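You operate a simulated robot arm through the tools that you are given. There is no shell and no other tool. Be economical: measure what you need, move in short steps, check, and stop when the job is done.

You are at the controls of a simulated two-armed robot. One attempt, no reset.

Task
Seat the white flanged valve under the collar of the valve holder.
Fine: wing bolt freed before the throw, locked after; the holder held steady with the other hand while its lever drives the valve home.

The check looks at the end state, three seconds after you hand in, the way a careful person would. Anything else that was tipped, shoved, dropped, spilled or broken makes it a failure.

Robot
Two 7-joint arms with fingered hands on one trunk, on a base that drives. Base frame: it is fixed to the floor where the robot stands at the start and does not move with it; the origin is under the middle of the robot, x ahead of it, y to its left, z up; the surface under the hand at the start is at about z = 780. Lengths are in mm, angles in rad, forces in N, time in s.
The left shoulder is at the start at [76, 182, 1122], the right one opposite. With the tool pointing down near the work surface each hand reaches from about 420 to 840 mm from the robot's upright axis, wherever it stands, measured 20 degrees to its own side. Places, roughly: bed of the valve holder [500, 500, 800]; lever of the valve holder [500, 300, 800]; wing bolt of the valve holder [600, 300, 900]. Payload 3.8 kg a hand.
Tool frame (each hand has its own): the origin (TCP) lies between the finger pads and is the grasp point; the fingertips stand 30 mm ahead of it; z points along the fingers, y is the line along which they close. The gripper opens to 104 mm. The gripper's body begins 35 mm behind the TCP. The gripper is a hand of 4 fingers: y runs from the thumb to the fingers, the wrist lies at [-17, -104, -178] in the tool frame, and closing takes about 1.5 s.
Orientation is told as [roll, pitch, yaw] about the base's x, y, z axes, in that order, counted from this pose: with the fingers straight down and the wrist toward the robot, the tool's x, y and z point along [0, 1, 0], [1, 0, 0] and [0, 0, -1] of the base frame.

Tools
- The arms move only by the tool drive_tool. It takes "left_steps", "right_steps" or both (then of equal length, played together; a hand with none holds still); each is a list of rows, each a list of 6 numbers: the shift along the tool's x, y, z in mm, then the turn, a rotation vector about the tool's x, y, z in rad. In form: [[tx, ty, tz, rx, ry, rz], ...]. A call has 1 to 10 rows; each row is the pose to reach, as a shift and turn from the pose commanded when the call began, along the tool's axes at that moment. "left_jaw" and "right_jaw" are, for a hand that has rows, the closure in counts, from 0 (fully open) to 255 (shut), set as the call begins (left out, the last holds). Rows are played at 5 a second. More than 50 mm and 0.15 rad between two rows, or a gripper value outside its range, and nothing of the call is played. Where a pose cannot be reached the arm comes as near as it can. A force on the tool above 40 N (or 10 N above the force at the start of the call, whichever is more), or a blocked arm, ends the call early, and 0.2 s more pass. Each finger travels about 72 mm/s and halts on what it meets, pressing with about 32 N; the grip force reading is that of the motor and also rises with nothing between the fingers. The clock runs only during rows and for 0.2 s after the last one: add rows that repeat a pose to give the fingers time. It gives the time, the measured TCP pose, the force on the tool (base axes), the opening and the grip force at its end, in the units of the frame above (readings bear some noise), with the torque about the TCP (base axes, N m) and any sound that the robot's microphone picked up, and new pictures: "pictures" is both (left out), scene, wrist or none (wrist: the cameras of the hands that moved).
- Cameras (640 x 400 px; columns grow to the right, rows downward): "scene" is now at [158.7, 53.4, 1313.1]; the picture's right is [0.58, -0.81, 0.00], its down [-0.37, -0.26, -0.89] and it looks along [0.72, 0.52, -0.45] (base axes); focal length 214 px, centre (320, 200). "left" rides on the left gripper at [-66, -90, -126] in its tool frame; the picture's right is [-0.78, -0.30, 0.56], its down [0.57, -0.70, 0.42] and it looks along [0.26, 0.65, 0.71] (tool axes); focal length 275 px, centre (320, 200). "right" rides on the right gripper at [66, -90, -125] in its tool frame; the picture's right is [-0.78, 0.30, -0.56], its down [-0.57, -0.70, 0.43] and it looks along [-0.27, 0.65, 0.71] (tool axes); focal length 275 px, centre (320, 200). There is no depth. A picture from a camera that has moved, and an enlarged one, comes with that camera's place and axes in the base frame and with its lens.
- slide_trunk(by): slides the trunk up (or, below 0, down) by that many mm; the arms and the scene camera ride with it, the base frame stays. It gives what a move gives, with no picture.
- base_move(legs): drives the robot by 1 to 6 legs, each [ahead, left, turn to the left] in mm, mm and rad, along the robot's own axes; the way and the turn of a leg run together, so that a leg with both is an arc; at most 1500 mm and 3.142 rad a leg. The arms and the cameras ride along, it lands a little off, and it stops where it bumps. It gives what a move gives, and a new picture of the scene camera.
- grasp_type(shape, hand): the hand has 4 fingers and takes this shape, open, in about a second: jaw (thumb against the fingers, like two jaws); tri (thumb and two fingers); tip (a fingertip pinch); poke (one finger out to press); point (the index stretched); flat (the hand flat); cup (the hand cupped); fist (a fist). The gripper value then closes the fingers along that shape, each until it touches; the sizes above hold for jaw. It gives what a move gives, with no picture.
- aim_head(pan, tilt): turns the head with the scene camera to pan (to the left, within 1.501 rad either way) and tilt (down, from -0.506 to 1.204), counted from straight ahead of the robot. It gives what a move gives, and a new picture of the scene camera.
- close_up(camera, box): a new picture of the part [left, top, right, bottom] of that camera's present view, enlarged. The clock stands still meanwhile.
- finish_job(): hands the job in; it is judged then, once.

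Work in short steps. Places have to be worked out from the pictures, the camera data and where the tool is seen: move nearer, look again, correct. Check each grasp and each placing, and mend what went wrong. You have 120 turns and 260 pictures in all, those below and enlarged ones among them. Open the grippers and draw the arms clear of the work before you hand the job in, unless the task says otherwise.

The tools are called after "Call:" as a command line: name --argument value ..., lists and objects as JSON in quotes. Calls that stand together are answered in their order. drive_tool: Moves the arms, as the interface text tells. Its arguments: {"type":"object","properties":{"left_steps":{"type":"array"},"left_jaw":{"type":"number"},"right_steps":{"type":"array"},"right_jaw":{"type":"number"},"pictures":{"type":"string","enum":["both","scene","wrist","none"]}},"required":[]} The other tools are called the same way: slide_trunk (by) slides the trunk up or down; grasp_type (shape, hand) gives the hand a shape; base_move (legs) drives the base; aim_head (pan, tilt) turns the head that bears the scene camera; close_up (camera, box) takes an enlarged picture of a part of a camera's view; finish_job () hands the job in.

At the start:

```text
t: 0.0
left_eef_pos: [412.2, 423.9, 1122.3]
left_orientation: [0.001, 0.0, 0.001]
left_contact_force: [0.0, -0.2, 0.7]
left_wrist_torque: [-0.01, -0.03, -0.03]
left_opening: 103.4
left_gripper_force: 0.0
left_shape: jaw
right_eef_pos: [424.1, 69.1, 1248.8]
right_orientation: [-0.001, 0.002, 0.003]
right_contact_force: [-0.7, -0.6, 0.1]
right_wrist_torque: [0.0, -0.01, 0.01]
right_opening: 103.5
right_gripper_force: 0.0
right_shape: jaw
trunk travel left (down, up): [-275.0, 481.0]
robot x, y, heading: [1.6, 1.1, -0.005]
head pan, tilt: [0.623, 0.469]
```

scene: 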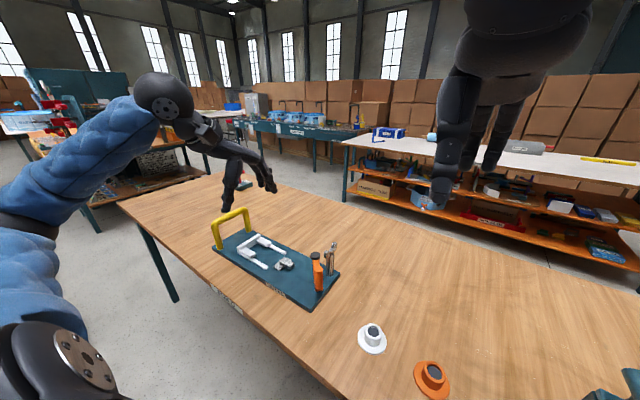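
right: 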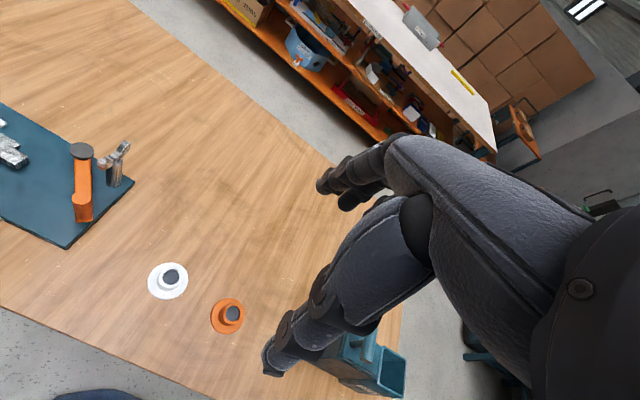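
left: 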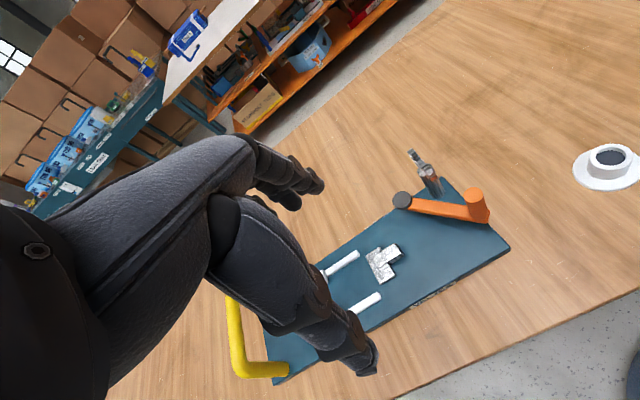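

The holder (blue plate, yellow handle, white fork, orange lever, wing bolt) is on the left and the white valve is to its right. I'll enlarge the views to understand the mechanism.

Call:
close_up --camera "scene" --box '[200, 195, 360, 315]'

Call:
close_up --camera "left" --box '[220, 130, 540, 390]'

Call:
close_up --camera "right" --box '[0, 90, 280, 350]'

```text
3.33 times, centred on (280, 255) of scene
camera zoom: at [158.7, 53.4, 1313.1], right [0.58, -0.81, 0.0], down [-0.37, -0.26, -0.89], along [0.72, 0.52, -0.45], focal length 715 px, centre (453, 17)
```

zoom: 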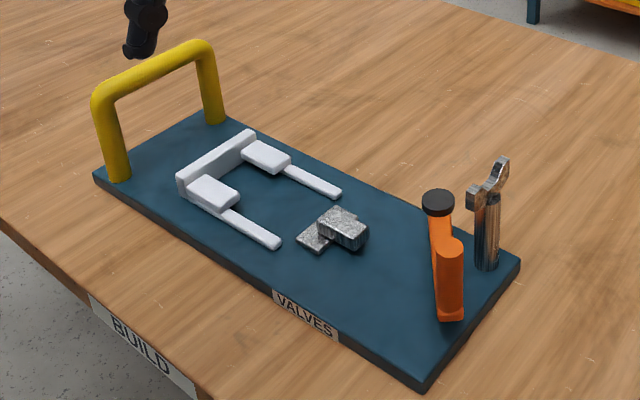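

```text
1.54 times, centred on (380, 260) of left
camera zoom: at [321.1, 358.7, 1248.9], right [-0.3, -0.78, -0.56], down [-0.7, 0.57, -0.42], along [0.65, 0.26, -0.71], focal length 424 px, centre (228, 108)
```

zoom: 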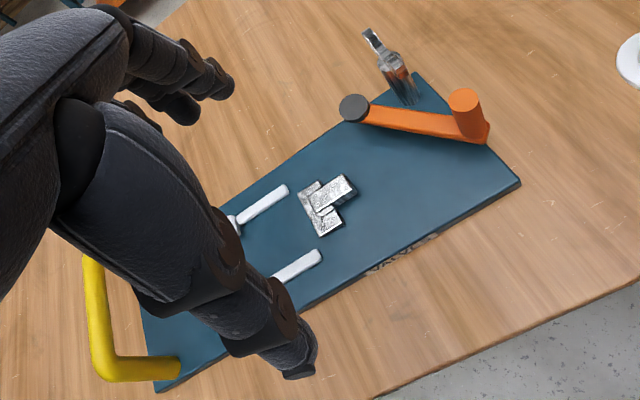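

```text
1.54 times, centred on (140, 220) of right
camera zoom: at [336.3, 132.9, 1373.9], right [0.3, -0.78, 0.56], down [-0.7, -0.57, -0.42], along [0.65, -0.26, -0.71], focal length 424 px, centre (597, 169)
```

zoom: 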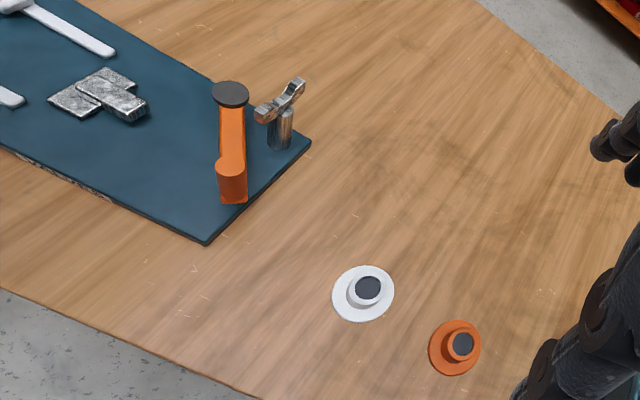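

The parts are roughly placed: plate x 445–600, y 290–742; lever disk near (579,372,850); valve near (480,130). I need a better view of the lever and wing bolt.

Call:
close_up --camera "scene" --box '[295, 230, 350, 300]'

Call:
close_up --camera "left" --box '[350, 140, 520, 290]'

Call:
close_up --camera "right" --box '[40, 120, 150, 240]'

```text
5.71 times, centred on (322, 265) of scene
camera zoom: at [158.7, 53.4, 1313.1], right [0.58, -0.81, 0.0], down [-0.37, -0.26, -0.89], along [0.72, 0.52, -0.45], focal length 1226 px, centre (306, -171)
```

zoom: 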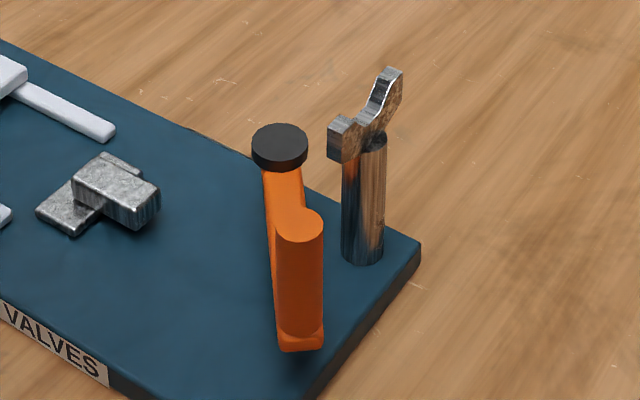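

```text
2.67 times, centred on (435, 215) of left
camera zoom: at [321.1, 358.7, 1248.9], right [-0.3, -0.78, -0.56], down [-0.7, 0.57, -0.42], along [0.65, 0.26, -0.71], focal length 734 px, centre (13, 160)
```

zoom: 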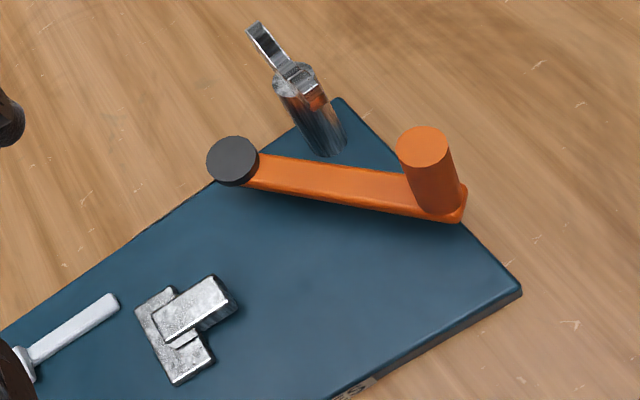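

```text
3.33 times, centred on (95, 180) of right
camera zoom: at [336.3, 132.9, 1373.9], right [0.3, -0.78, 0.56], down [-0.7, -0.57, -0.42], along [0.65, -0.26, -0.71], focal length 918 px, centre (1070, 267)
```

zoom: 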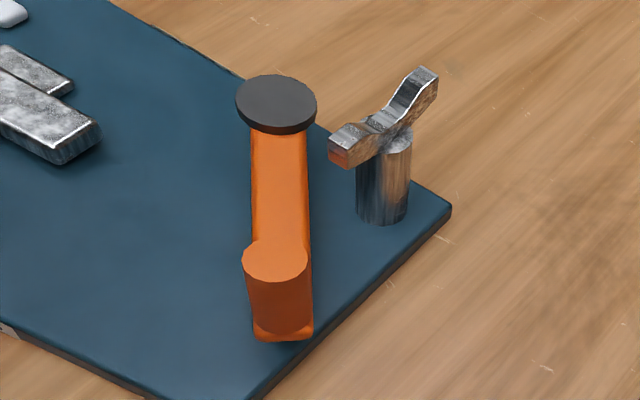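

The black disk is the lever's pivot cap and the upright orange cylinder is its grip. The bolt post blocks one direction, so the throw must be clockwise, driving the metal pusher toward +y under the collar. I'll bring the left hand above the white valve and clear the right hand.

Call:
drive_tool --left_steps '[[-40, 10, 0, 0, 0, 0], [-85, 20, 15, 0, 0, 0], [-130, 30, 40, 0, 0, 0], [-175, 40, 65, 0, 0, 0], [-220, 50, 90, 0, 0, 0], [-260, 60, 110, 0, 0, 0], [-290, 67, 130, 0, 0, 0], [-290, 67, 130, 0, 0, 0]]' --right_steps '[[-40, 0, 0, 0, 0, 0], [-85, 0, 0, 0, 0, 0], [-130, 0, 0, 0, 0, 0], [-175, 0, 0, 0, 0, 0], [-215, 0, 0, 0, 0, 0], [-250, 0, 0, 0, 0, 0], [-250, 0, 0, 0, 0, 0], [-250, 0, 0, 0, 0, 0]]'

```text
refused: row 3 steps farther than a row can; nothing moved
```

A row exceeded the step limit, so I'll use smaller steps.

Call:
drive_tool --left_steps '[[-36, 8, 6, 0, 0, 0], [-72, 16, 20, 0, 0, 0], [-108, 25, 38, 0, 0, 0], [-144, 34, 57, 0, 0, 0], [-180, 43, 76, 0, 0, 0], [-218, 52, 96, 0, 0, 0], [-255, 60, 114, 0, 0, 0], [-290, 67, 130, 0, 0, 0], [-290, 67, 130, 0, 0, 0]]' --right_steps '[[-40, 0, 0, 0, 0, 0], [-80, 0, 0, 0, 0, 0], [-120, 0, 0, 0, 0, 0], [-160, 0, 0, 0, 0, 0], [-200, 0, 0, 0, 0, 0], [-240, 0, 0, 0, 0, 0], [-250, 0, 0, 0, 0, 0], [-250, 0, 0, 0, 0, 0], [-250, 0, 0, 0, 0, 0]]'

```text
t: 2.0
left_eef_pos: [476.7, 133.2, 993.3]
left_orientation: [0.001, -0.003, 0.002]
left_contact_force: [-0.4, -0.4, 0.6]
left_wrist_torque: [0.02, -0.03, 0.01]
left_opening: 103.5
left_gripper_force: 0.1
left_shape: jaw
right_eef_pos: [423.8, -181.2, 1247.8]
right_orientation: [0.0, 0.0, 0.0]
right_contact_force: [-0.5, -0.1, 0.5]
right_wrist_torque: [-0.02, -0.01, 0.01]
right_opening: 103.6
right_gripper_force: 0.0
right_shape: jaw
trunk travel left (down, up): [-275.0, 481.0]
robot x, y, heading: [-0.5, 0.6, 0.004]
head pan, tilt: [0.623, 0.469]
camera scene: at [157.8, 53.4, 1313.3], right [0.58, -0.81, 0.0], down [-0.37, -0.26, -0.89], along [0.72, 0.52, -0.45], focal length 214 px, centre (320, 200)
camera right: at [335.0, -116.9, 1374.4], right [0.3, -0.78, 0.56], down [-0.7, -0.57, -0.42], along [0.65, -0.26, -0.71], focal length 275 px, centre (320, 200)
camera left: at [385.9, 68.0, 1118.8], right [-0.3, -0.78, -0.56], down [-0.7, 0.57, -0.43], along [0.65, 0.26, -0.71], focal length 275 px, centre (320, 200)
```

scene: 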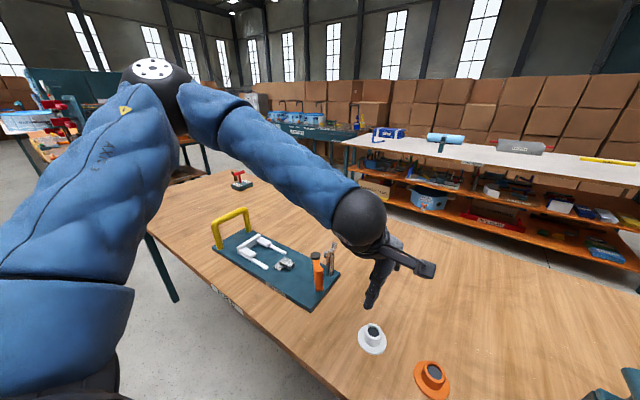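
right: 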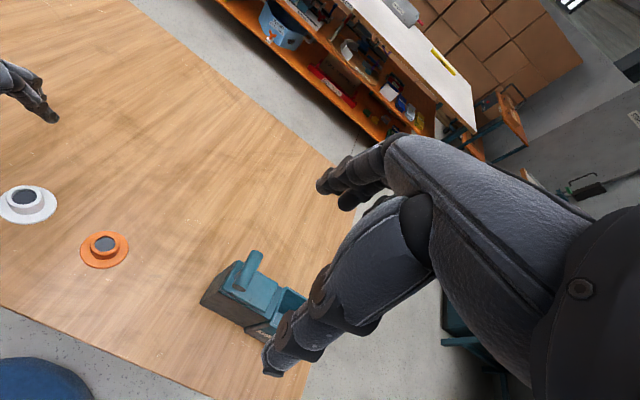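
left: 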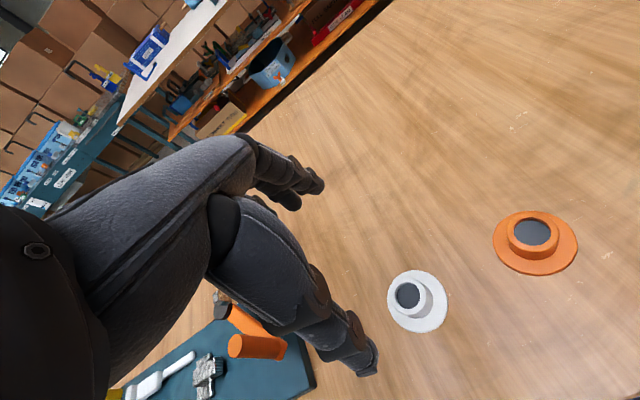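

The valve centre works out to about (476, 129), with hub top near z 817. Descending most of the way and checking.

Call:
drive_tool --left_steps '[[-2, 0, 40, 0, 0, 0], [-3, 0, 80, 0, 0, 0], [-4, 0, 115, 0, 0, 0], [-4, 0, 130, 0, 0, 0], [-4, 0, 130, 0, 0, 0]]'

Call:
close_up --camera "scene" --box '[310, 240, 450, 400]'

```text
t: 3.2
left_eef_pos: [478.2, 130.0, 861.5]
left_orientation: [0.0, -0.001, 0.0]
left_contact_force: [-0.6, 0.5, -0.2]
left_wrist_torque: [0.01, 0.0, 0.0]
left_opening: 103.8
left_gripper_force: 0.1
left_shape: jaw
right_eef_pos: [424.8, -180.7, 1248.4]
right_orientation: [0.0, 0.001, 0.001]
right_contact_force: [0.7, 0.9, 0.1]
right_wrist_torque: [-0.02, -0.01, 0.01]
right_opening: 103.7
right_gripper_force: 0.0
right_shape: jaw
trunk travel left (down, up): [-275.0, 481.0]
robot x, y, heading: [-0.6, -2.4, -0.005]
head pan, tilt: [0.623, 0.469]
camera scene: at [158.6, 53.2, 1313.1], right [0.58, -0.81, 0.0], down [-0.37, -0.26, -0.89], along [0.72, 0.52, -0.45], focal length 214 px, centre (320, 200)
camera left: at [387.4, 64.1, 987.9], right [-0.3, -0.78, -0.56], down [-0.7, 0.57, -0.42], along [0.65, 0.27, -0.71], focal length 275 px, centre (320, 200)
```

scene: 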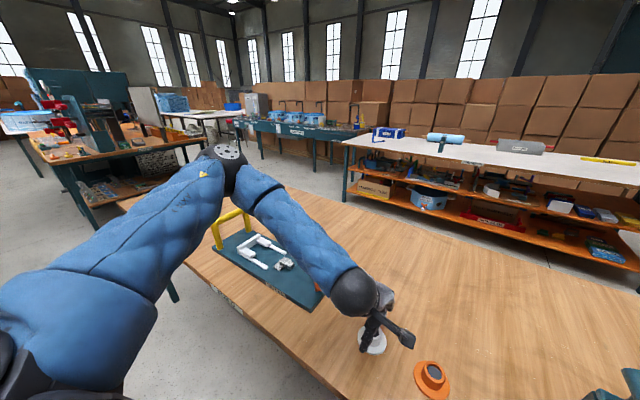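
left: 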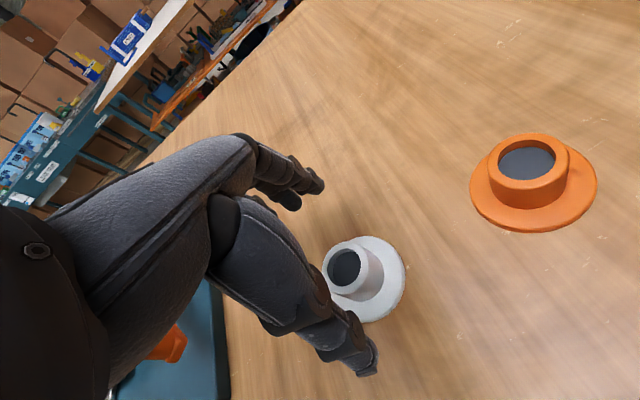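

```text
2.50 times, centred on (380, 320) of scene
camera zoom: at [158.6, 53.2, 1313.1], right [0.58, -0.81, 0.0], down [-0.37, -0.26, -0.89], along [0.72, 0.52, -0.45], focal length 536 px, centre (170, -100)
```

zoom: 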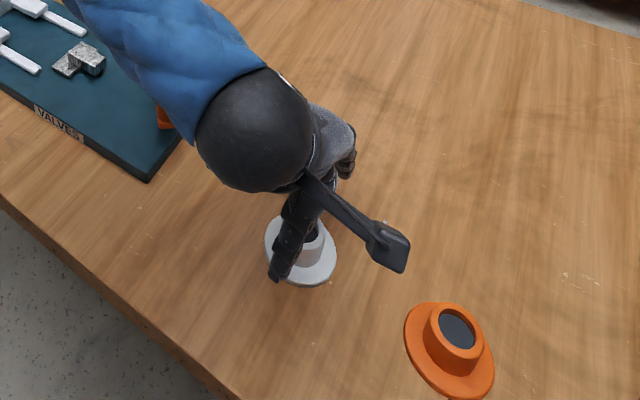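

The hub is aligned with the TCP at (477,130). Descending 40 mm more to straddle the hub, then closing.

Call:
drive_tool --left_steps '[[0, -1, 20, 0, 0, 0], [0, -1, 38, 0, 0, 0], [0, -1, 38, 0, 0, 0]]'

Call:
drive_tool --left_steps '[[0, 0, 0, 0, 0, 0], [0, 0, 0, 0, 0, 0], [0, 0, 0, 0, 0, 0], [0, 0, 0, 0, 0, 0], [0, 0, 0, 0, 0, 0], [0, 0, 0, 0, 0, 0], [0, 0, 0, 0, 0, 0], [0, 0, 0, 0, 0, 0]]' --left_jaw 200

```text
t: 4.0
left_eef_pos: [476.1, 141.8, 832.4]
left_orientation: [-0.003, 0.0, -0.002]
left_contact_force: [0.0, 0.6, 0.2]
left_wrist_torque: [-0.02, 0.03, 0.02]
left_opening: 103.6
left_gripper_force: 0.1
left_shape: jaw
left hand out of reach, approached as far as the arm can: row 1, 2, 3
right_eef_pos: [425.6, -181.2, 1248.7]
right_orientation: [-0.001, 0.001, 0.002]
right_contact_force: [-0.9, 0.1, 0.3]
right_wrist_torque: [0.01, 0.0, 0.0]
right_opening: 103.6
right_gripper_force: 0.1
right_shape: jaw
trunk travel left (down, up): [-275.0, 481.0]
robot x, y, heading: [-1.4, -3.9, 0.005]
head pan, tilt: [0.623, 0.469]
camera scene: at [158.7, 53.2, 1313.1], right [0.58, -0.81, 0.0], down [-0.37, -0.26, -0.89], along [0.72, 0.52, -0.45], focal length 214 px, centre (320, 200)
camera left: at [385.9, 77.0, 959.9], right [-0.3, -0.78, -0.56], down [-0.7, 0.57, -0.42], along [0.65, 0.26, -0.71], focal length 275 px, centre (320, 200)
```

scene: 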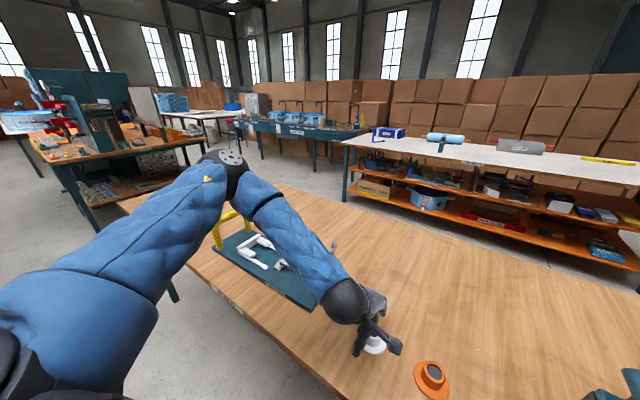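
left: 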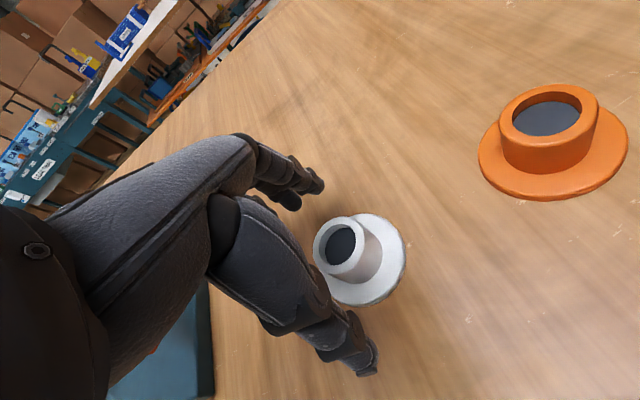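

```text
t: 5.8
left_eef_pos: [477.7, 142.7, 832.5]
left_orientation: [0.0, 0.001, 0.0]
left_contact_force: [0.1, -0.2, -0.3]
left_wrist_torque: [0.01, 0.02, -0.01]
left_opening: 8.5
left_gripper_force: 32.4
left_shape: jaw
right_eef_pos: [426.4, -182.0, 1248.3]
right_orientation: [-0.001, 0.003, 0.001]
right_contact_force: [0.3, -0.5, -0.2]
right_wrist_torque: [-0.02, 0.01, 0.04]
right_opening: 103.6
right_gripper_force: 0.1
right_shape: jaw
trunk travel left (down, up): [-275.0, 481.0]
robot x, y, heading: [2.1, -0.3, -0.0]
head pan, tilt: [0.623, 0.469]
camera scene: at [158.7, 53.2, 1313.1], right [0.58, -0.81, 0.0], down [-0.37, -0.26, -0.89], along [0.72, 0.52, -0.45], focal length 214 px, centre (320, 200)
camera left: at [385.9, 77.0, 960.1], right [-0.3, -0.78, -0.56], down [-0.7, 0.57, -0.42], along [0.65, 0.26, -0.71], focal length 275 px, centre (320, 200)
```

scene: 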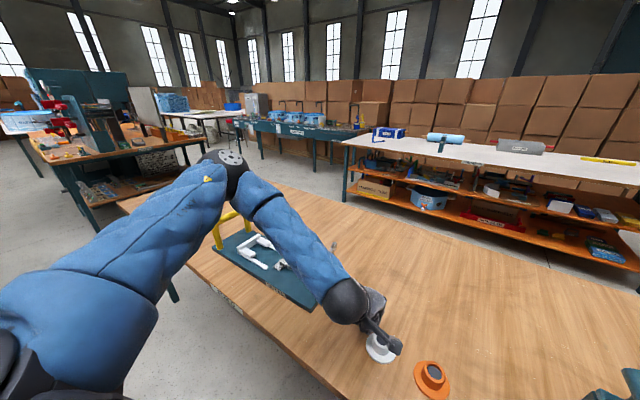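
left: 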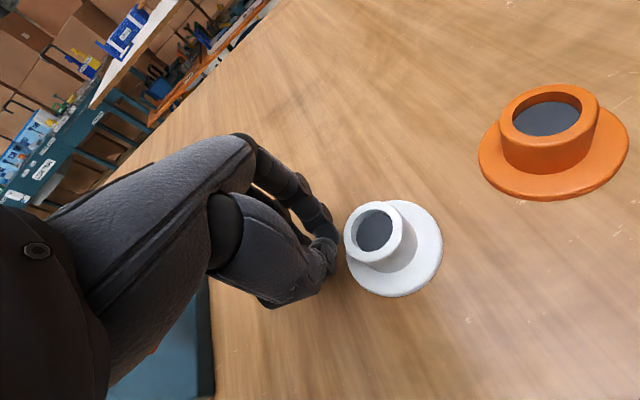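

The arm fell short at the low point (y 142 instead of 130) and closed beside the hub, nudging the valve only slightly. I'll open, rise, and shift the base right for better reach.

Call:
drive_tool --left_steps '[[0, 0, 0, 0, 0, 0], [0, 0, 0, 0, 0, 0], [0, 0, 0, 0, 0, 0], [0, 0, 0, 0, 0, 0], [0, 0, 0, 0, 0, 0], [0, 0, 0, 0, 0, 0], [0, 0, 0, 0, 0, 0], [0, 0, -40, 0, 0, 0], [0, 0, -80, 0, 0, 0], [0, 0, -110, 0, 0, 0]]' --left_jaw 0 --pictures "none"

Call:
base_move --legs '[[0, -130, 0]]'

Call:
close_up --camera "left" --box '[200, 120, 640, 400]'

```text
t: 8.0
left_eef_pos: [476.1, 142.8, 943.5]
left_orientation: [0.001, 0.0, -0.001]
left_contact_force: [-0.3, -0.4, -0.1]
left_wrist_torque: [0.0, -0.01, -0.02]
left_opening: 103.7
left_gripper_force: 0.1
left_shape: jaw
right_eef_pos: [424.7, -182.1, 1248.0]
right_orientation: [0.0, 0.0, 0.002]
right_contact_force: [-0.5, 0.8, 0.3]
right_wrist_torque: [-0.02, -0.03, 0.01]
right_opening: 103.5
right_gripper_force: 0.1
right_shape: jaw
trunk travel left (down, up): [-275.0, 481.0]
robot x, y, heading: [1.8, 2.0, 0.002]
head pan, tilt: [0.623, 0.469]
```

```text
t: 9.3
left_eef_pos: [477.4, 8.8, 942.5]
left_orientation: [0.003, 0.0, -0.002]
left_contact_force: [-0.4, 0.0, -0.7]
left_wrist_torque: [0.03, -0.01, 0.03]
left_opening: 103.9
left_gripper_force: 0.1
left_shape: jaw
right_eef_pos: [423.1, -315.6, 1248.9]
right_orientation: [0.002, 0.002, -0.003]
right_contact_force: [0.3, -0.6, -0.1]
right_wrist_torque: [0.0, 0.0, 0.0]
right_opening: 103.8
right_gripper_force: 0.1
right_shape: jaw
trunk travel left (down, up): [-275.0, 481.0]
robot x, y, heading: [1.1, -130.6, -0.009]
head pan, tilt: [0.623, 0.469]
camera scene: at [158.7, -79.6, 1313.2], right [0.58, -0.81, 0.0], down [-0.37, -0.26, -0.89], along [0.73, 0.52, -0.45], focal length 214 px, centre (320, 200)
```

scene: 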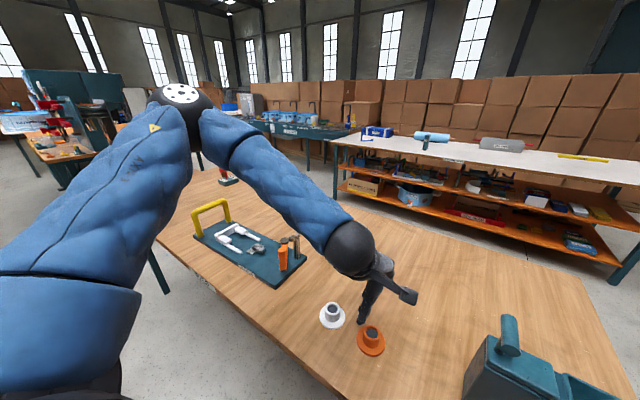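

```text
1.43 times, centred on (420, 260) of left
camera zoom: at [385.8, -56.7, 1069.0], right [-0.3, -0.77, -0.56], down [-0.7, 0.58, -0.42], along [0.65, 0.26, -0.71], focal length 393 px, centre (177, 114)
```

zoom: 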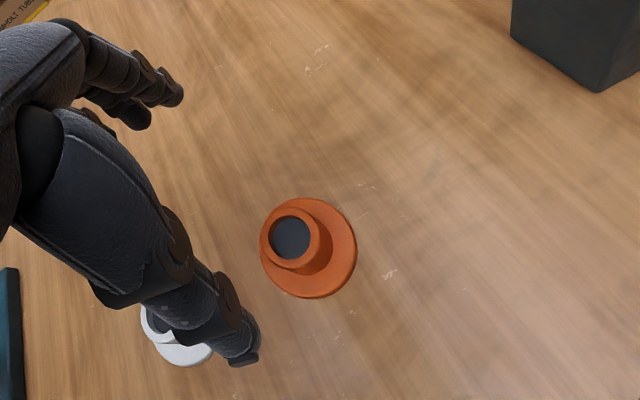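

Now bring the left hand back over the white valve (about y 122) and re-measure.

Call:
drive_tool --left_steps '[[40, 0, 0, 0, 0, 0], [80, 0, 0, 0, 0, 0], [113, 0, 20, 0, 0, 0], [113, 0, 60, 0, 0, 0], [113, 0, 75, 0, 0, 0], [113, 0, 75, 0, 0, 0]]'

```text
t: 10.7
left_eef_pos: [476.8, 122.9, 866.6]
left_orientation: [0.0, 0.0, -0.004]
left_contact_force: [-0.2, 0.1, -0.4]
left_wrist_torque: [-0.02, -0.01, -0.02]
left_opening: 103.7
left_gripper_force: 0.2
left_shape: jaw
right_eef_pos: [423.4, -312.7, 1247.2]
right_orientation: [0.0, 0.001, -0.004]
right_contact_force: [0.9, 1.0, 0.2]
right_wrist_torque: [0.0, 0.01, -0.01]
right_opening: 103.9
right_gripper_force: 0.1
right_shape: jaw
trunk travel left (down, up): [-275.0, 481.0]
robot x, y, heading: [0.8, -130.9, -0.003]
head pan, tilt: [0.623, 0.469]
camera scene: at [158.8, -77.8, 1313.1], right [0.58, -0.81, 0.0], down [-0.37, -0.26, -0.89], along [0.73, 0.52, -0.45], focal length 214 px, centre (320, 200)
camera left: at [385.9, 57.4, 992.5], right [-0.3, -0.77, -0.56], down [-0.7, 0.58, -0.42], along [0.65, 0.26, -0.71], focal length 275 px, centre (320, 200)
```

scene: 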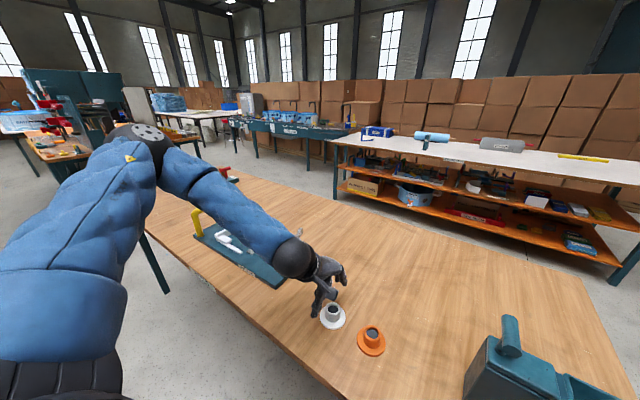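
left: 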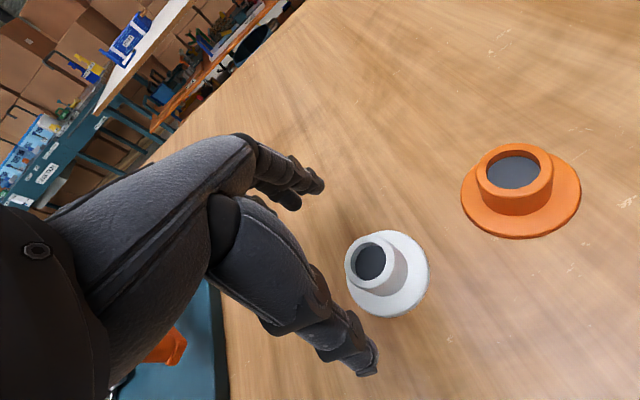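

Valve now at about (470, 106.5). Aligning and descending.

Call:
drive_tool --left_steps '[[-16, -7, 0, 0, 0, 0], [-16, -7, 0, 0, 0, 0], [-16, -7, 25, 0, 0, 0], [-16, -7, 46, 0, 0, 0], [-16, -7, 46, 0, 0, 0]]' --pictures "wrist"

```text
t: 11.9
left_eef_pos: [469.6, 105.7, 819.8]
left_orientation: [0.0, -0.001, -0.005]
left_contact_force: [0.3, -0.2, -0.1]
left_wrist_torque: [-0.03, 0.0, 0.01]
left_opening: 103.7
left_gripper_force: 0.0
left_shape: jaw
right_eef_pos: [424.4, -313.3, 1248.6]
right_orientation: [0.0, 0.001, -0.004]
right_contact_force: [0.2, 0.6, 0.2]
right_wrist_torque: [0.01, 0.0, 0.0]
right_opening: 103.4
right_gripper_force: 0.1
right_shape: jaw
trunk travel left (down, up): [-275.0, 481.0]
robot x, y, heading: [0.5, -127.6, -0.0]
head pan, tilt: [0.623, 0.469]
camera left: at [378.5, 41.9, 947.4], right [-0.3, -0.77, -0.56], down [-0.7, 0.58, -0.42], along [0.65, 0.26, -0.71], focal length 275 px, centre (320, 200)
```

left: 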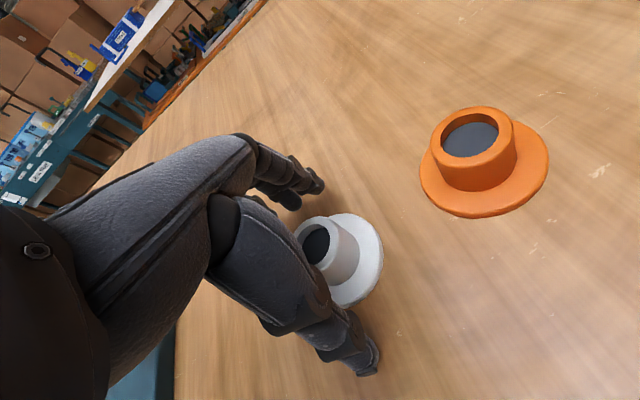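

Reached as commanded, with the hub between thumb and fingers. Closing.

Call:
drive_tool --left_steps '[[0, 0, 0, 0, 0, 0], [0, 0, 0, 0, 0, 0], [0, 0, 0, 0, 0, 0], [0, 0, 0, 0, 0, 0], [0, 0, 0, 0, 0, 0], [0, 0, 0, 0, 0, 0], [0, 0, 0, 0, 0, 0], [0, 0, 0, 0, 0, 0]]' --left_jaw 200 --pictures "wrist"

```text
t: 13.7
left_eef_pos: [469.7, 106.9, 821.7]
left_orientation: [0.001, 0.002, -0.005]
left_contact_force: [0.2, -0.7, -0.8]
left_wrist_torque: [0.0, -0.03, 0.01]
left_opening: 32.1
left_gripper_force: 32.4
left_shape: jaw
right_eef_pos: [424.3, -313.7, 1246.7]
right_orientation: [0.0, 0.003, -0.003]
right_contact_force: [-0.1, -0.1, -0.3]
right_wrist_torque: [-0.04, 0.0, 0.03]
right_opening: 103.7
right_gripper_force: 0.0
right_shape: jaw
trunk travel left (down, up): [-275.0, 481.0]
robot x, y, heading: [-0.9, -130.4, -0.004]
head pan, tilt: [0.623, 0.469]
camera left: at [378.4, 42.0, 947.4], right [-0.3, -0.77, -0.56], down [-0.7, 0.58, -0.42], along [0.65, 0.26, -0.71], focal length 275 px, centre (320, 200)
```

left: 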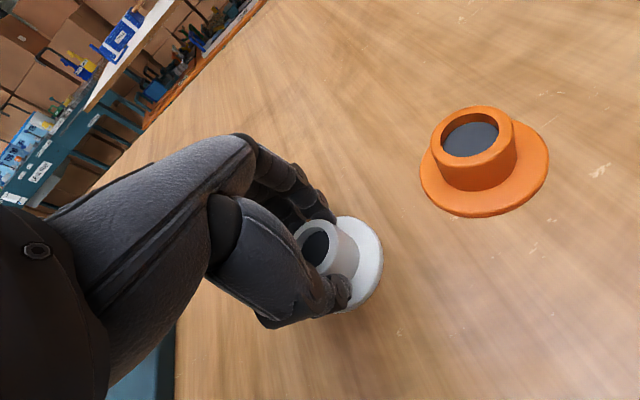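

Gripped the hub (32 mm). Lifting 190 mm so it clears lever and bolt, then checking.

Call:
drive_tool --left_steps '[[0, 0, -20, 0, 0, 0], [0, 0, -60, 0, 0, 0], [0, 0, -105, 0, 0, 0], [0, 0, -150, 0, 0, 0], [0, 0, -195, 0, 0, 0], [0, 0, -195, 0, 0, 0]]'

```text
t: 15.1
left_eef_pos: [468.8, 108.7, 1016.8]
left_orientation: [0.001, 0.002, -0.003]
left_contact_force: [1.1, 0.6, -0.2]
left_wrist_torque: [0.01, -0.02, -0.03]
left_opening: 32.0
left_gripper_force: 32.1
left_shape: jaw
right_eef_pos: [424.6, -312.5, 1248.6]
right_orientation: [0.0, 0.001, -0.003]
right_contact_force: [0.7, 0.1, 0.0]
right_wrist_torque: [-0.02, 0.0, 0.01]
right_opening: 103.8
right_gripper_force: 0.0
right_shape: jaw
trunk travel left (down, up): [-275.0, 481.0]
robot x, y, heading: [2.1, -129.4, -0.005]
head pan, tilt: [0.623, 0.469]
camera scene: at [159.2, -77.3, 1312.9], right [0.58, -0.81, 0.0], down [-0.37, -0.26, -0.89], along [0.73, 0.52, -0.45], focal length 214 px, centre (320, 200)
camera left: at [378.5, 43.1, 1143.6], right [-0.3, -0.77, -0.56], down [-0.7, 0.58, -0.42], along [0.65, 0.26, -0.71], focal length 275 px, centre (320, 200)
```

scene: 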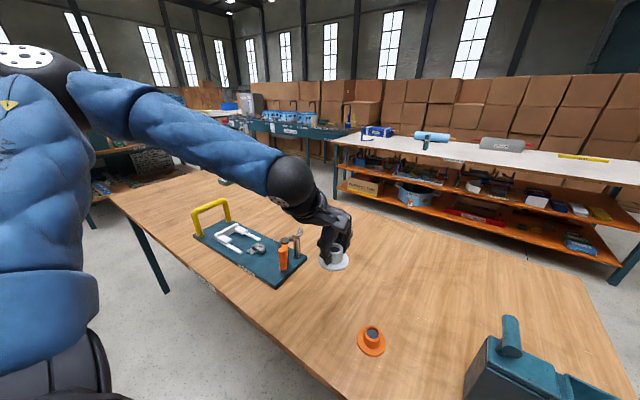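
left: 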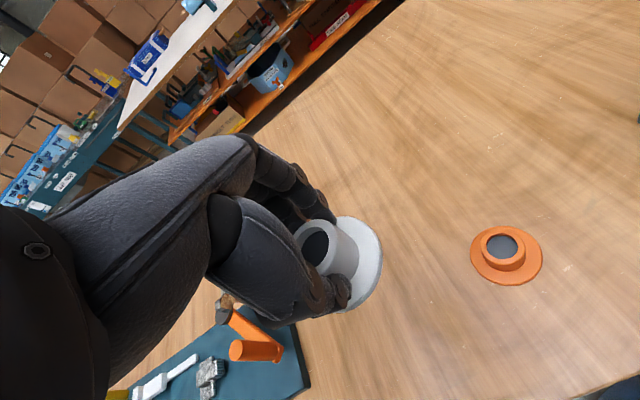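

The valve is held. Driving the base left 380 mm so the holder sits within both hands' reach.

Call:
base_move --legs '[[0, 380, 0]]'

Call:
aim_head --pan 0.4 --tilt 0.8

```text
t: 17.5
left_eef_pos: [472.7, 485.9, 1018.2]
left_orientation: [0.001, 0.002, -0.007]
left_contact_force: [-0.3, -0.3, 0.4]
left_wrist_torque: [0.0, 0.02, 0.0]
left_opening: 32.1
left_gripper_force: 32.1
left_shape: jaw
right_eef_pos: [425.7, 63.9, 1247.8]
right_orientation: [0.001, 0.001, -0.006]
right_contact_force: [0.1, 0.5, -0.3]
right_wrist_torque: [-0.01, 0.01, -0.03]
right_opening: 103.7
right_gripper_force: 0.0
right_shape: jaw
trunk travel left (down, up): [-275.0, 481.0]
robot x, y, heading: [0.1, 248.5, -0.007]
head pan, tilt: [0.623, 0.469]
camera scene: at [161.2, 301.1, 1313.0], right [0.58, -0.82, 0.0], down [-0.37, -0.26, -0.89], along [0.73, 0.51, -0.45], focal length 214 px, centre (320, 200)
```

scene: 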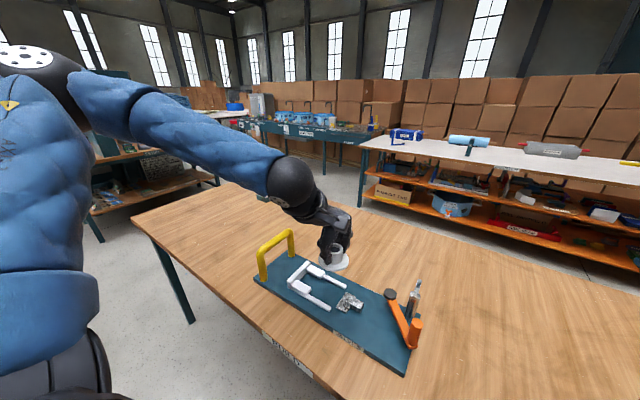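

```text
t: 18.3
left_eef_pos: [473.6, 484.5, 1016.7]
left_orientation: [0.001, 0.0, -0.009]
left_contact_force: [-0.8, -0.4, -1.3]
left_wrist_torque: [0.01, -0.02, -0.03]
left_opening: 32.1
left_gripper_force: 31.9
left_shape: jaw
right_eef_pos: [425.0, 63.1, 1248.5]
right_orientation: [0.0, 0.001, -0.007]
right_contact_force: [0.0, 0.6, -0.9]
right_wrist_torque: [-0.02, -0.01, 0.01]
right_opening: 103.5
right_gripper_force: 0.1
right_shape: jaw
trunk travel left (down, up): [-275.0, 481.0]
robot x, y, heading: [0.5, 246.4, -0.011]
head pan, tilt: [0.4, 0.799]
camera scene: at [161.0, 278.3, 1284.5], right [0.38, -0.92, 0.0], down [-0.66, -0.27, -0.7], along [0.64, 0.27, -0.72], focal length 214 px, centre (320, 200)
```

scene: 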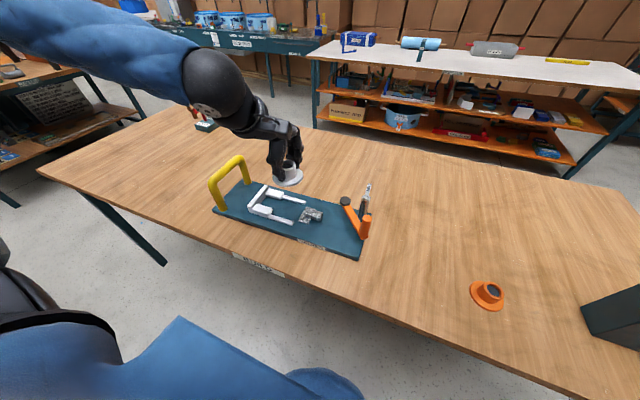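

Call:
close_up --camera "scene" --box '[200, 140, 390, 265]'

Call:
close_up --camera "left" --box '[0, 0, 640, 400]'

Call:
close_up --camera "right" --box '[0, 0, 320, 200]'

```text
3.20 times, centred on (295, 202) of scene
camera zoom: at [161.0, 278.3, 1284.5], right [0.38, -0.92, 0.0], down [-0.66, -0.27, -0.7], along [0.64, 0.27, -0.72], focal length 686 px, centre (400, 192)
```

zoom: 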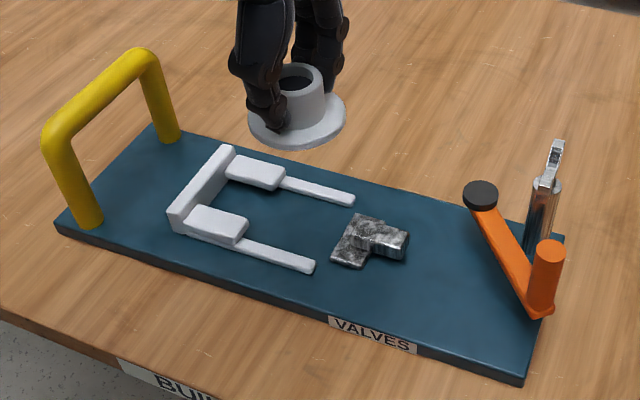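

```text
1.00 times, centred on (320, 200) of left (not enlarged: the box is as wide or as high as the picture)
camera zoom: at [381.1, 419.7, 1143.6], right [-0.3, -0.77, -0.56], down [-0.7, 0.58, -0.42], along [0.65, 0.26, -0.71], focal length 275 px, centre (320, 200)
```

zoom: 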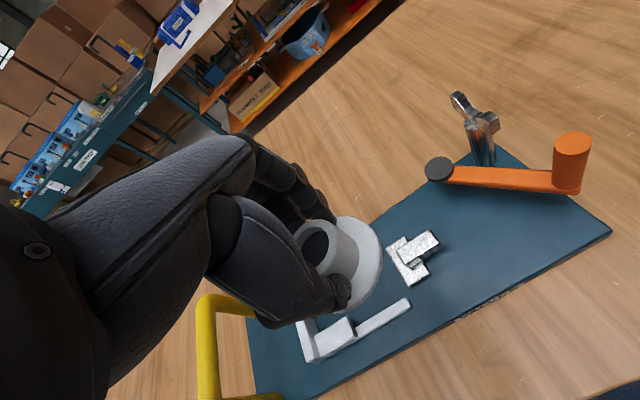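

```text
2.00 times, centred on (160, 100) of right
camera zoom: at [337.3, 128.6, 1374.0], right [0.29, -0.78, 0.56], down [-0.71, -0.57, -0.42], along [0.65, -0.27, -0.71], focal length 551 px, centre (640, 400)
```

zoom: 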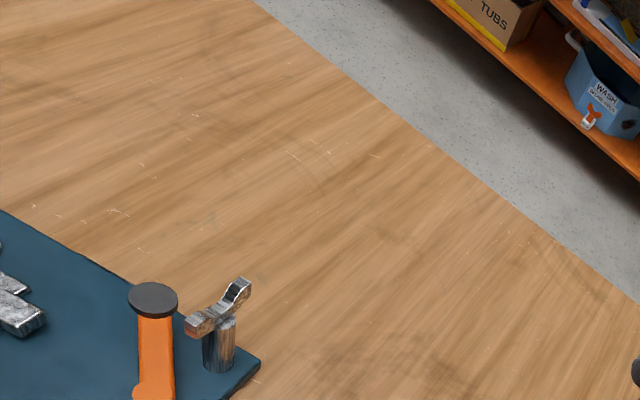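

Rails run at x≈480 and 568 (tips y≈502), pusher face y≈481, lips start y≈562. So the valve centre should land near (524, 522). Moving there at a height of about 40 mm above the bed and checking.

Call:
drive_tool --left_steps '[[20, 26, 0, 0, 0, 0], [40, 53, 0, 0, 0, 0], [40, 53, 40, 0, 0, 0], [40, 53, 80, 0, 0, 0], [40, 53, 120, 0, 0, 0], [40, 53, 140, 0, 0, 0], [40, 53, 140, 0, 0, 0]]' --pictures "wrist"

Call:
close_up --camera "scene" --box '[220, 150, 350, 250]'

Call:
close_up --camera "left" --box '[240, 160, 480, 360]'

```text
t: 19.9
left_eef_pos: [525.9, 525.0, 876.3]
left_orientation: [0.001, 0.0, -0.007]
left_contact_force: [-0.4, -0.3, 0.0]
left_wrist_torque: [0.01, 0.01, 0.03]
left_opening: 32.2
left_gripper_force: 32.1
left_shape: jaw
right_eef_pos: [425.7, 63.5, 1247.1]
right_orientation: [0.0, 0.002, -0.006]
right_contact_force: [0.7, 0.4, -0.6]
right_wrist_torque: [0.03, 0.0, -0.02]
right_opening: 103.7
right_gripper_force: 0.1
right_shape: jaw
trunk travel left (down, up): [-275.0, 481.0]
robot x, y, heading: [2.9, 245.8, -0.005]
head pan, tilt: [0.4, 0.799]
camera left: at [434.5, 459.3, 1002.7], right [-0.3, -0.77, -0.56], down [-0.7, 0.58, -0.42], along [0.65, 0.26, -0.71], focal length 275 px, centre (320, 200)
```

left: 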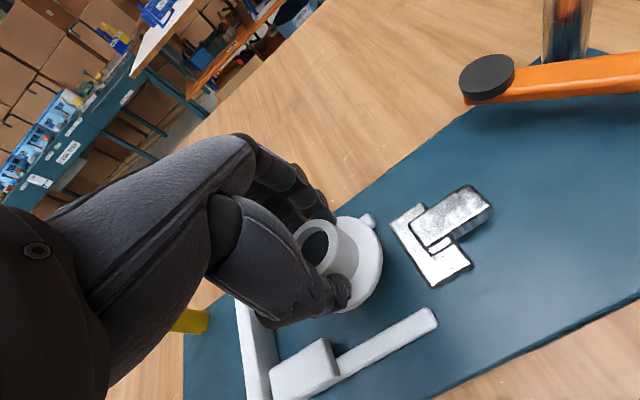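

```text
4.00 times, centred on (285, 200) of scene
camera zoom: at [161.0, 278.1, 1284.5], right [0.38, -0.92, 0.0], down [-0.66, -0.27, -0.7], along [0.64, 0.27, -0.72], focal length 858 px, centre (460, 200)
```

zoom: 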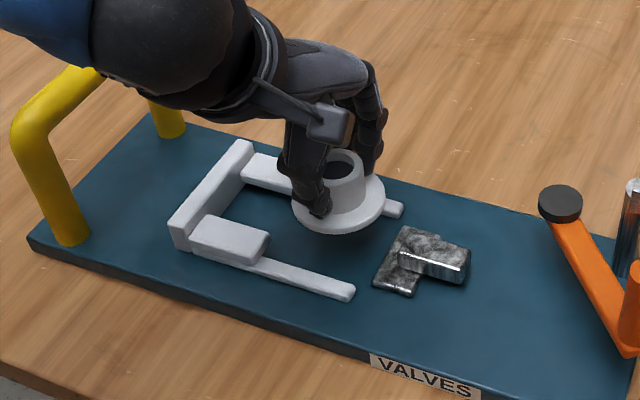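

```text
2.00 times, centred on (360, 260) of left
camera zoom: at [434.5, 459.3, 1002.7], right [-0.3, -0.77, -0.56], down [-0.7, 0.58, -0.42], along [0.65, 0.26, -0.71], focal length 551 px, centre (240, 80)
```

zoom: 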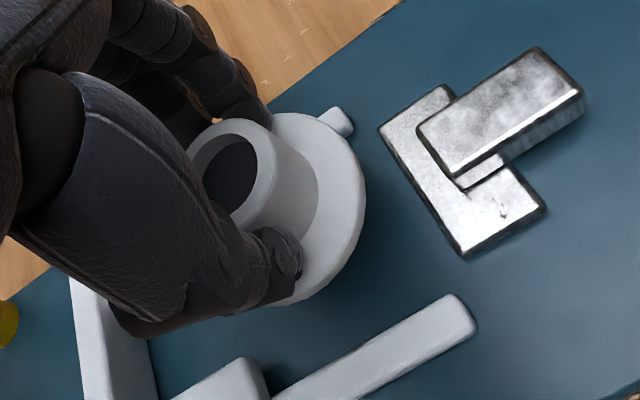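

Both cameras agree the valve is about 5 mm too far in +x relative to the rails' midline; y is good. Correcting and lowering to just above the bed.

Call:
drive_tool --left_steps '[[0, -5, 0, 0, 0, 0], [0, -5, 0, 0, 0, 0], [0, -5, 15, 0, 0, 0], [0, -5, 26, 0, 0, 0], [0, -5, 26, 0, 0, 0]]' --pictures "none"

Call:
close_up --camera "scene" --box '[240, 165, 330, 235]'

Call:
close_up --camera "left" --box '[240, 160, 480, 360]'

```text
t: 21.1
left_eef_pos: [521.3, 525.0, 852.2]
left_orientation: [0.0, 0.0, -0.01]
left_contact_force: [-0.2, 0.9, -0.7]
left_wrist_torque: [0.0, -0.01, 0.0]
left_opening: 32.4
left_gripper_force: 32.0
left_shape: jaw
right_eef_pos: [425.4, 62.2, 1247.5]
right_orientation: [0.0, 0.002, -0.006]
right_contact_force: [-0.1, -0.4, 0.8]
right_wrist_torque: [-0.01, 0.01, 0.02]
right_opening: 103.8
right_gripper_force: 0.1
right_shape: jaw
trunk travel left (down, up): [-275.0, 481.0]
robot x, y, heading: [1.3, 245.1, -0.004]
head pan, tilt: [0.4, 0.799]
```

```text
5.71 times, centred on (285, 200) of scene
camera zoom: at [161.0, 278.1, 1284.5], right [0.38, -0.92, 0.0], down [-0.66, -0.27, -0.7], along [0.64, 0.27, -0.72], focal length 1226 px, centre (520, 200)
```

zoom: 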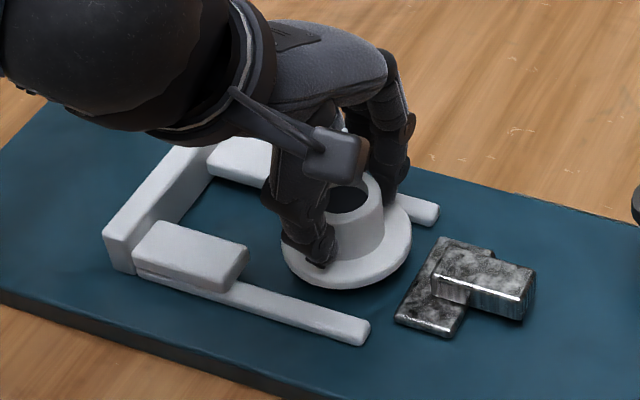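

```text
2.00 times, centred on (360, 260) of left
camera zoom: at [429.5, 459.5, 977.7], right [-0.3, -0.77, -0.56], down [-0.7, 0.58, -0.42], along [0.65, 0.26, -0.71], focal length 551 px, centre (240, 80)
```

zoom: 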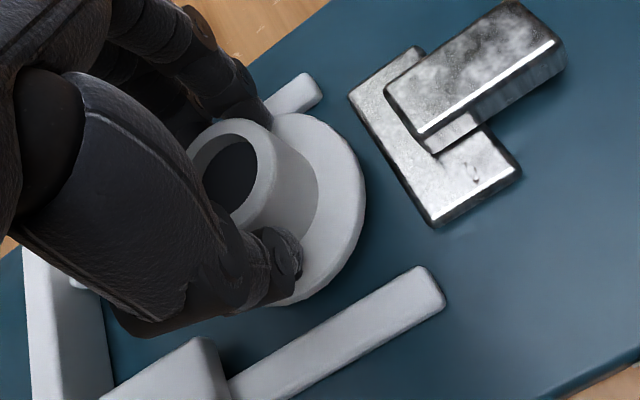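

Centred between the rails within ~1 mm, clear of pusher and lips. Lowering onto the bed.

Call:
drive_tool --left_steps '[[0, -1, 6, 0, 0, 0], [0, -1, 11, 0, 0, 0], [0, -1, 13, 0, 0, 0], [0, -1, 15, 0, 0, 0], [0, -1, 15, 0, 0, 0]]' --pictures "none"

Call:
close_up --camera "scene" --box '[240, 165, 330, 235]'

Call:
close_up --camera "left" --box '[240, 160, 480, 360]'

```text
t: 22.3
left_eef_pos: [520.5, 523.1, 840.1]
left_orientation: [0.001, -0.011, -0.01]
left_contact_force: [1.4, 2.5, 32.9]
left_wrist_torque: [-0.02, -0.91, 0.08]
left_opening: 33.6
left_gripper_force: 31.5
left_shape: jaw
right_eef_pos: [422.9, 62.5, 1249.2]
right_orientation: [0.0, -0.001, -0.007]
right_contact_force: [-0.4, 1.1, -0.2]
right_wrist_torque: [-0.03, 0.01, 0.01]
right_opening: 103.8
right_gripper_force: 0.0
right_shape: jaw
trunk travel left (down, up): [-275.0, 481.0]
robot x, y, heading: [3.9, 248.7, -0.005]
head pan, tilt: [0.4, 0.799]
```

```text
5.71 times, centred on (285, 200) of scene
camera zoom: at [158.2, 277.0, 1285.1], right [0.38, -0.92, 0.0], down [-0.66, -0.27, -0.7], along [0.65, 0.27, -0.72], focal length 1226 px, centre (520, 200)
```

zoom: 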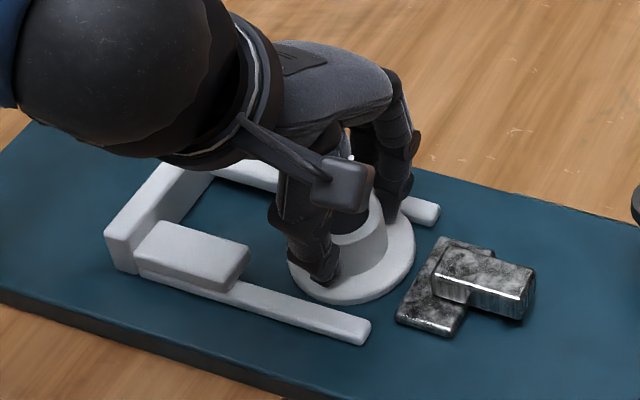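

```text
2.00 times, centred on (360, 260) of left
camera zoom: at [427.7, 457.6, 965.7], right [-0.3, -0.77, -0.56], down [-0.69, 0.58, -0.43], along [0.66, 0.26, -0.71], focal length 551 px, centre (240, 80)
```

zoom: 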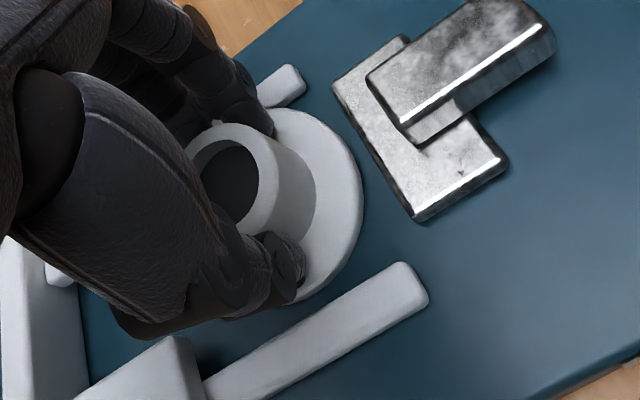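

Contact at z 840 with a torque that places the force about 26 mm on the +x side: the flange is touching the far rail. I'll lift, shift 3 mm toward −x, and lower again.

Call:
drive_tool --left_steps '[[0, 0, -6, 0, 0, 0], [0, -3.5, -6, 0, 0, 0], [0, -3.5, -6, 0, 0, 0], [0, -3.5, -3, 0, 0, 0], [0, -3.5, -1, 0, 0, 0], [0, -3.5, 0.5, 0, 0, 0], [0, -3.5, 0.5, 0, 0, 0]]' --pictures "none"

Call:
close_up --camera "scene" --box '[240, 165, 330, 235]'

Call:
close_up --camera "left" --box '[240, 160, 480, 360]'

```text
t: 23.9
left_eef_pos: [515.9, 523.2, 838.3]
left_orientation: [-0.001, -0.001, -0.007]
left_contact_force: [-1.3, -0.1, 10.3]
left_wrist_torque: [0.01, 0.07, 0.01]
left_opening: 33.2
left_gripper_force: 32.1
left_shape: jaw
right_eef_pos: [424.7, 62.0, 1248.1]
right_orientation: [0.004, 0.0, -0.006]
right_contact_force: [0.3, -0.9, -0.6]
right_wrist_torque: [0.03, 0.01, 0.0]
right_opening: 103.9
right_gripper_force: 0.1
right_shape: jaw
trunk travel left (down, up): [-275.0, 481.0]
robot x, y, heading: [2.7, 246.6, -0.005]
head pan, tilt: [0.4, 0.799]
```

```text
5.71 times, centred on (285, 200) of scene
camera zoom: at [160.0, 277.7, 1284.7], right [0.38, -0.92, 0.0], down [-0.66, -0.27, -0.7], along [0.64, 0.27, -0.72], focal length 1226 px, centre (520, 200)
```

zoom: 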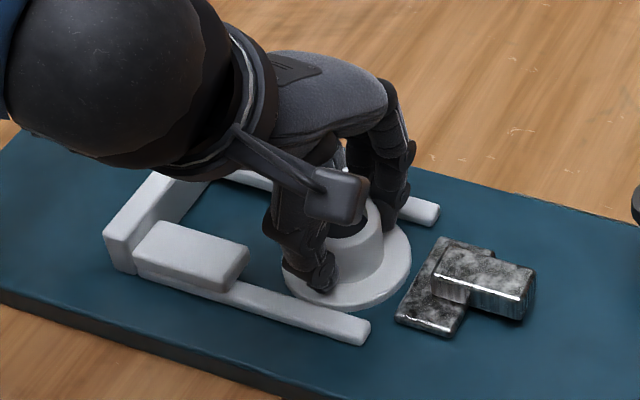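

```text
2.00 times, centred on (360, 260) of left
camera zoom: at [424.2, 458.2, 963.2], right [-0.3, -0.77, -0.56], down [-0.7, 0.58, -0.43], along [0.65, 0.26, -0.71], focal length 551 px, centre (240, 80)
```

zoom: 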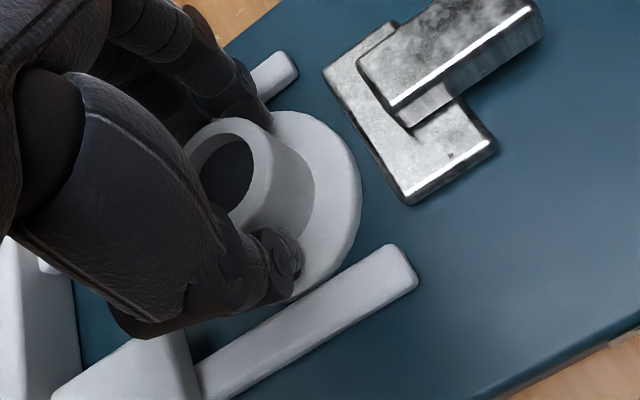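

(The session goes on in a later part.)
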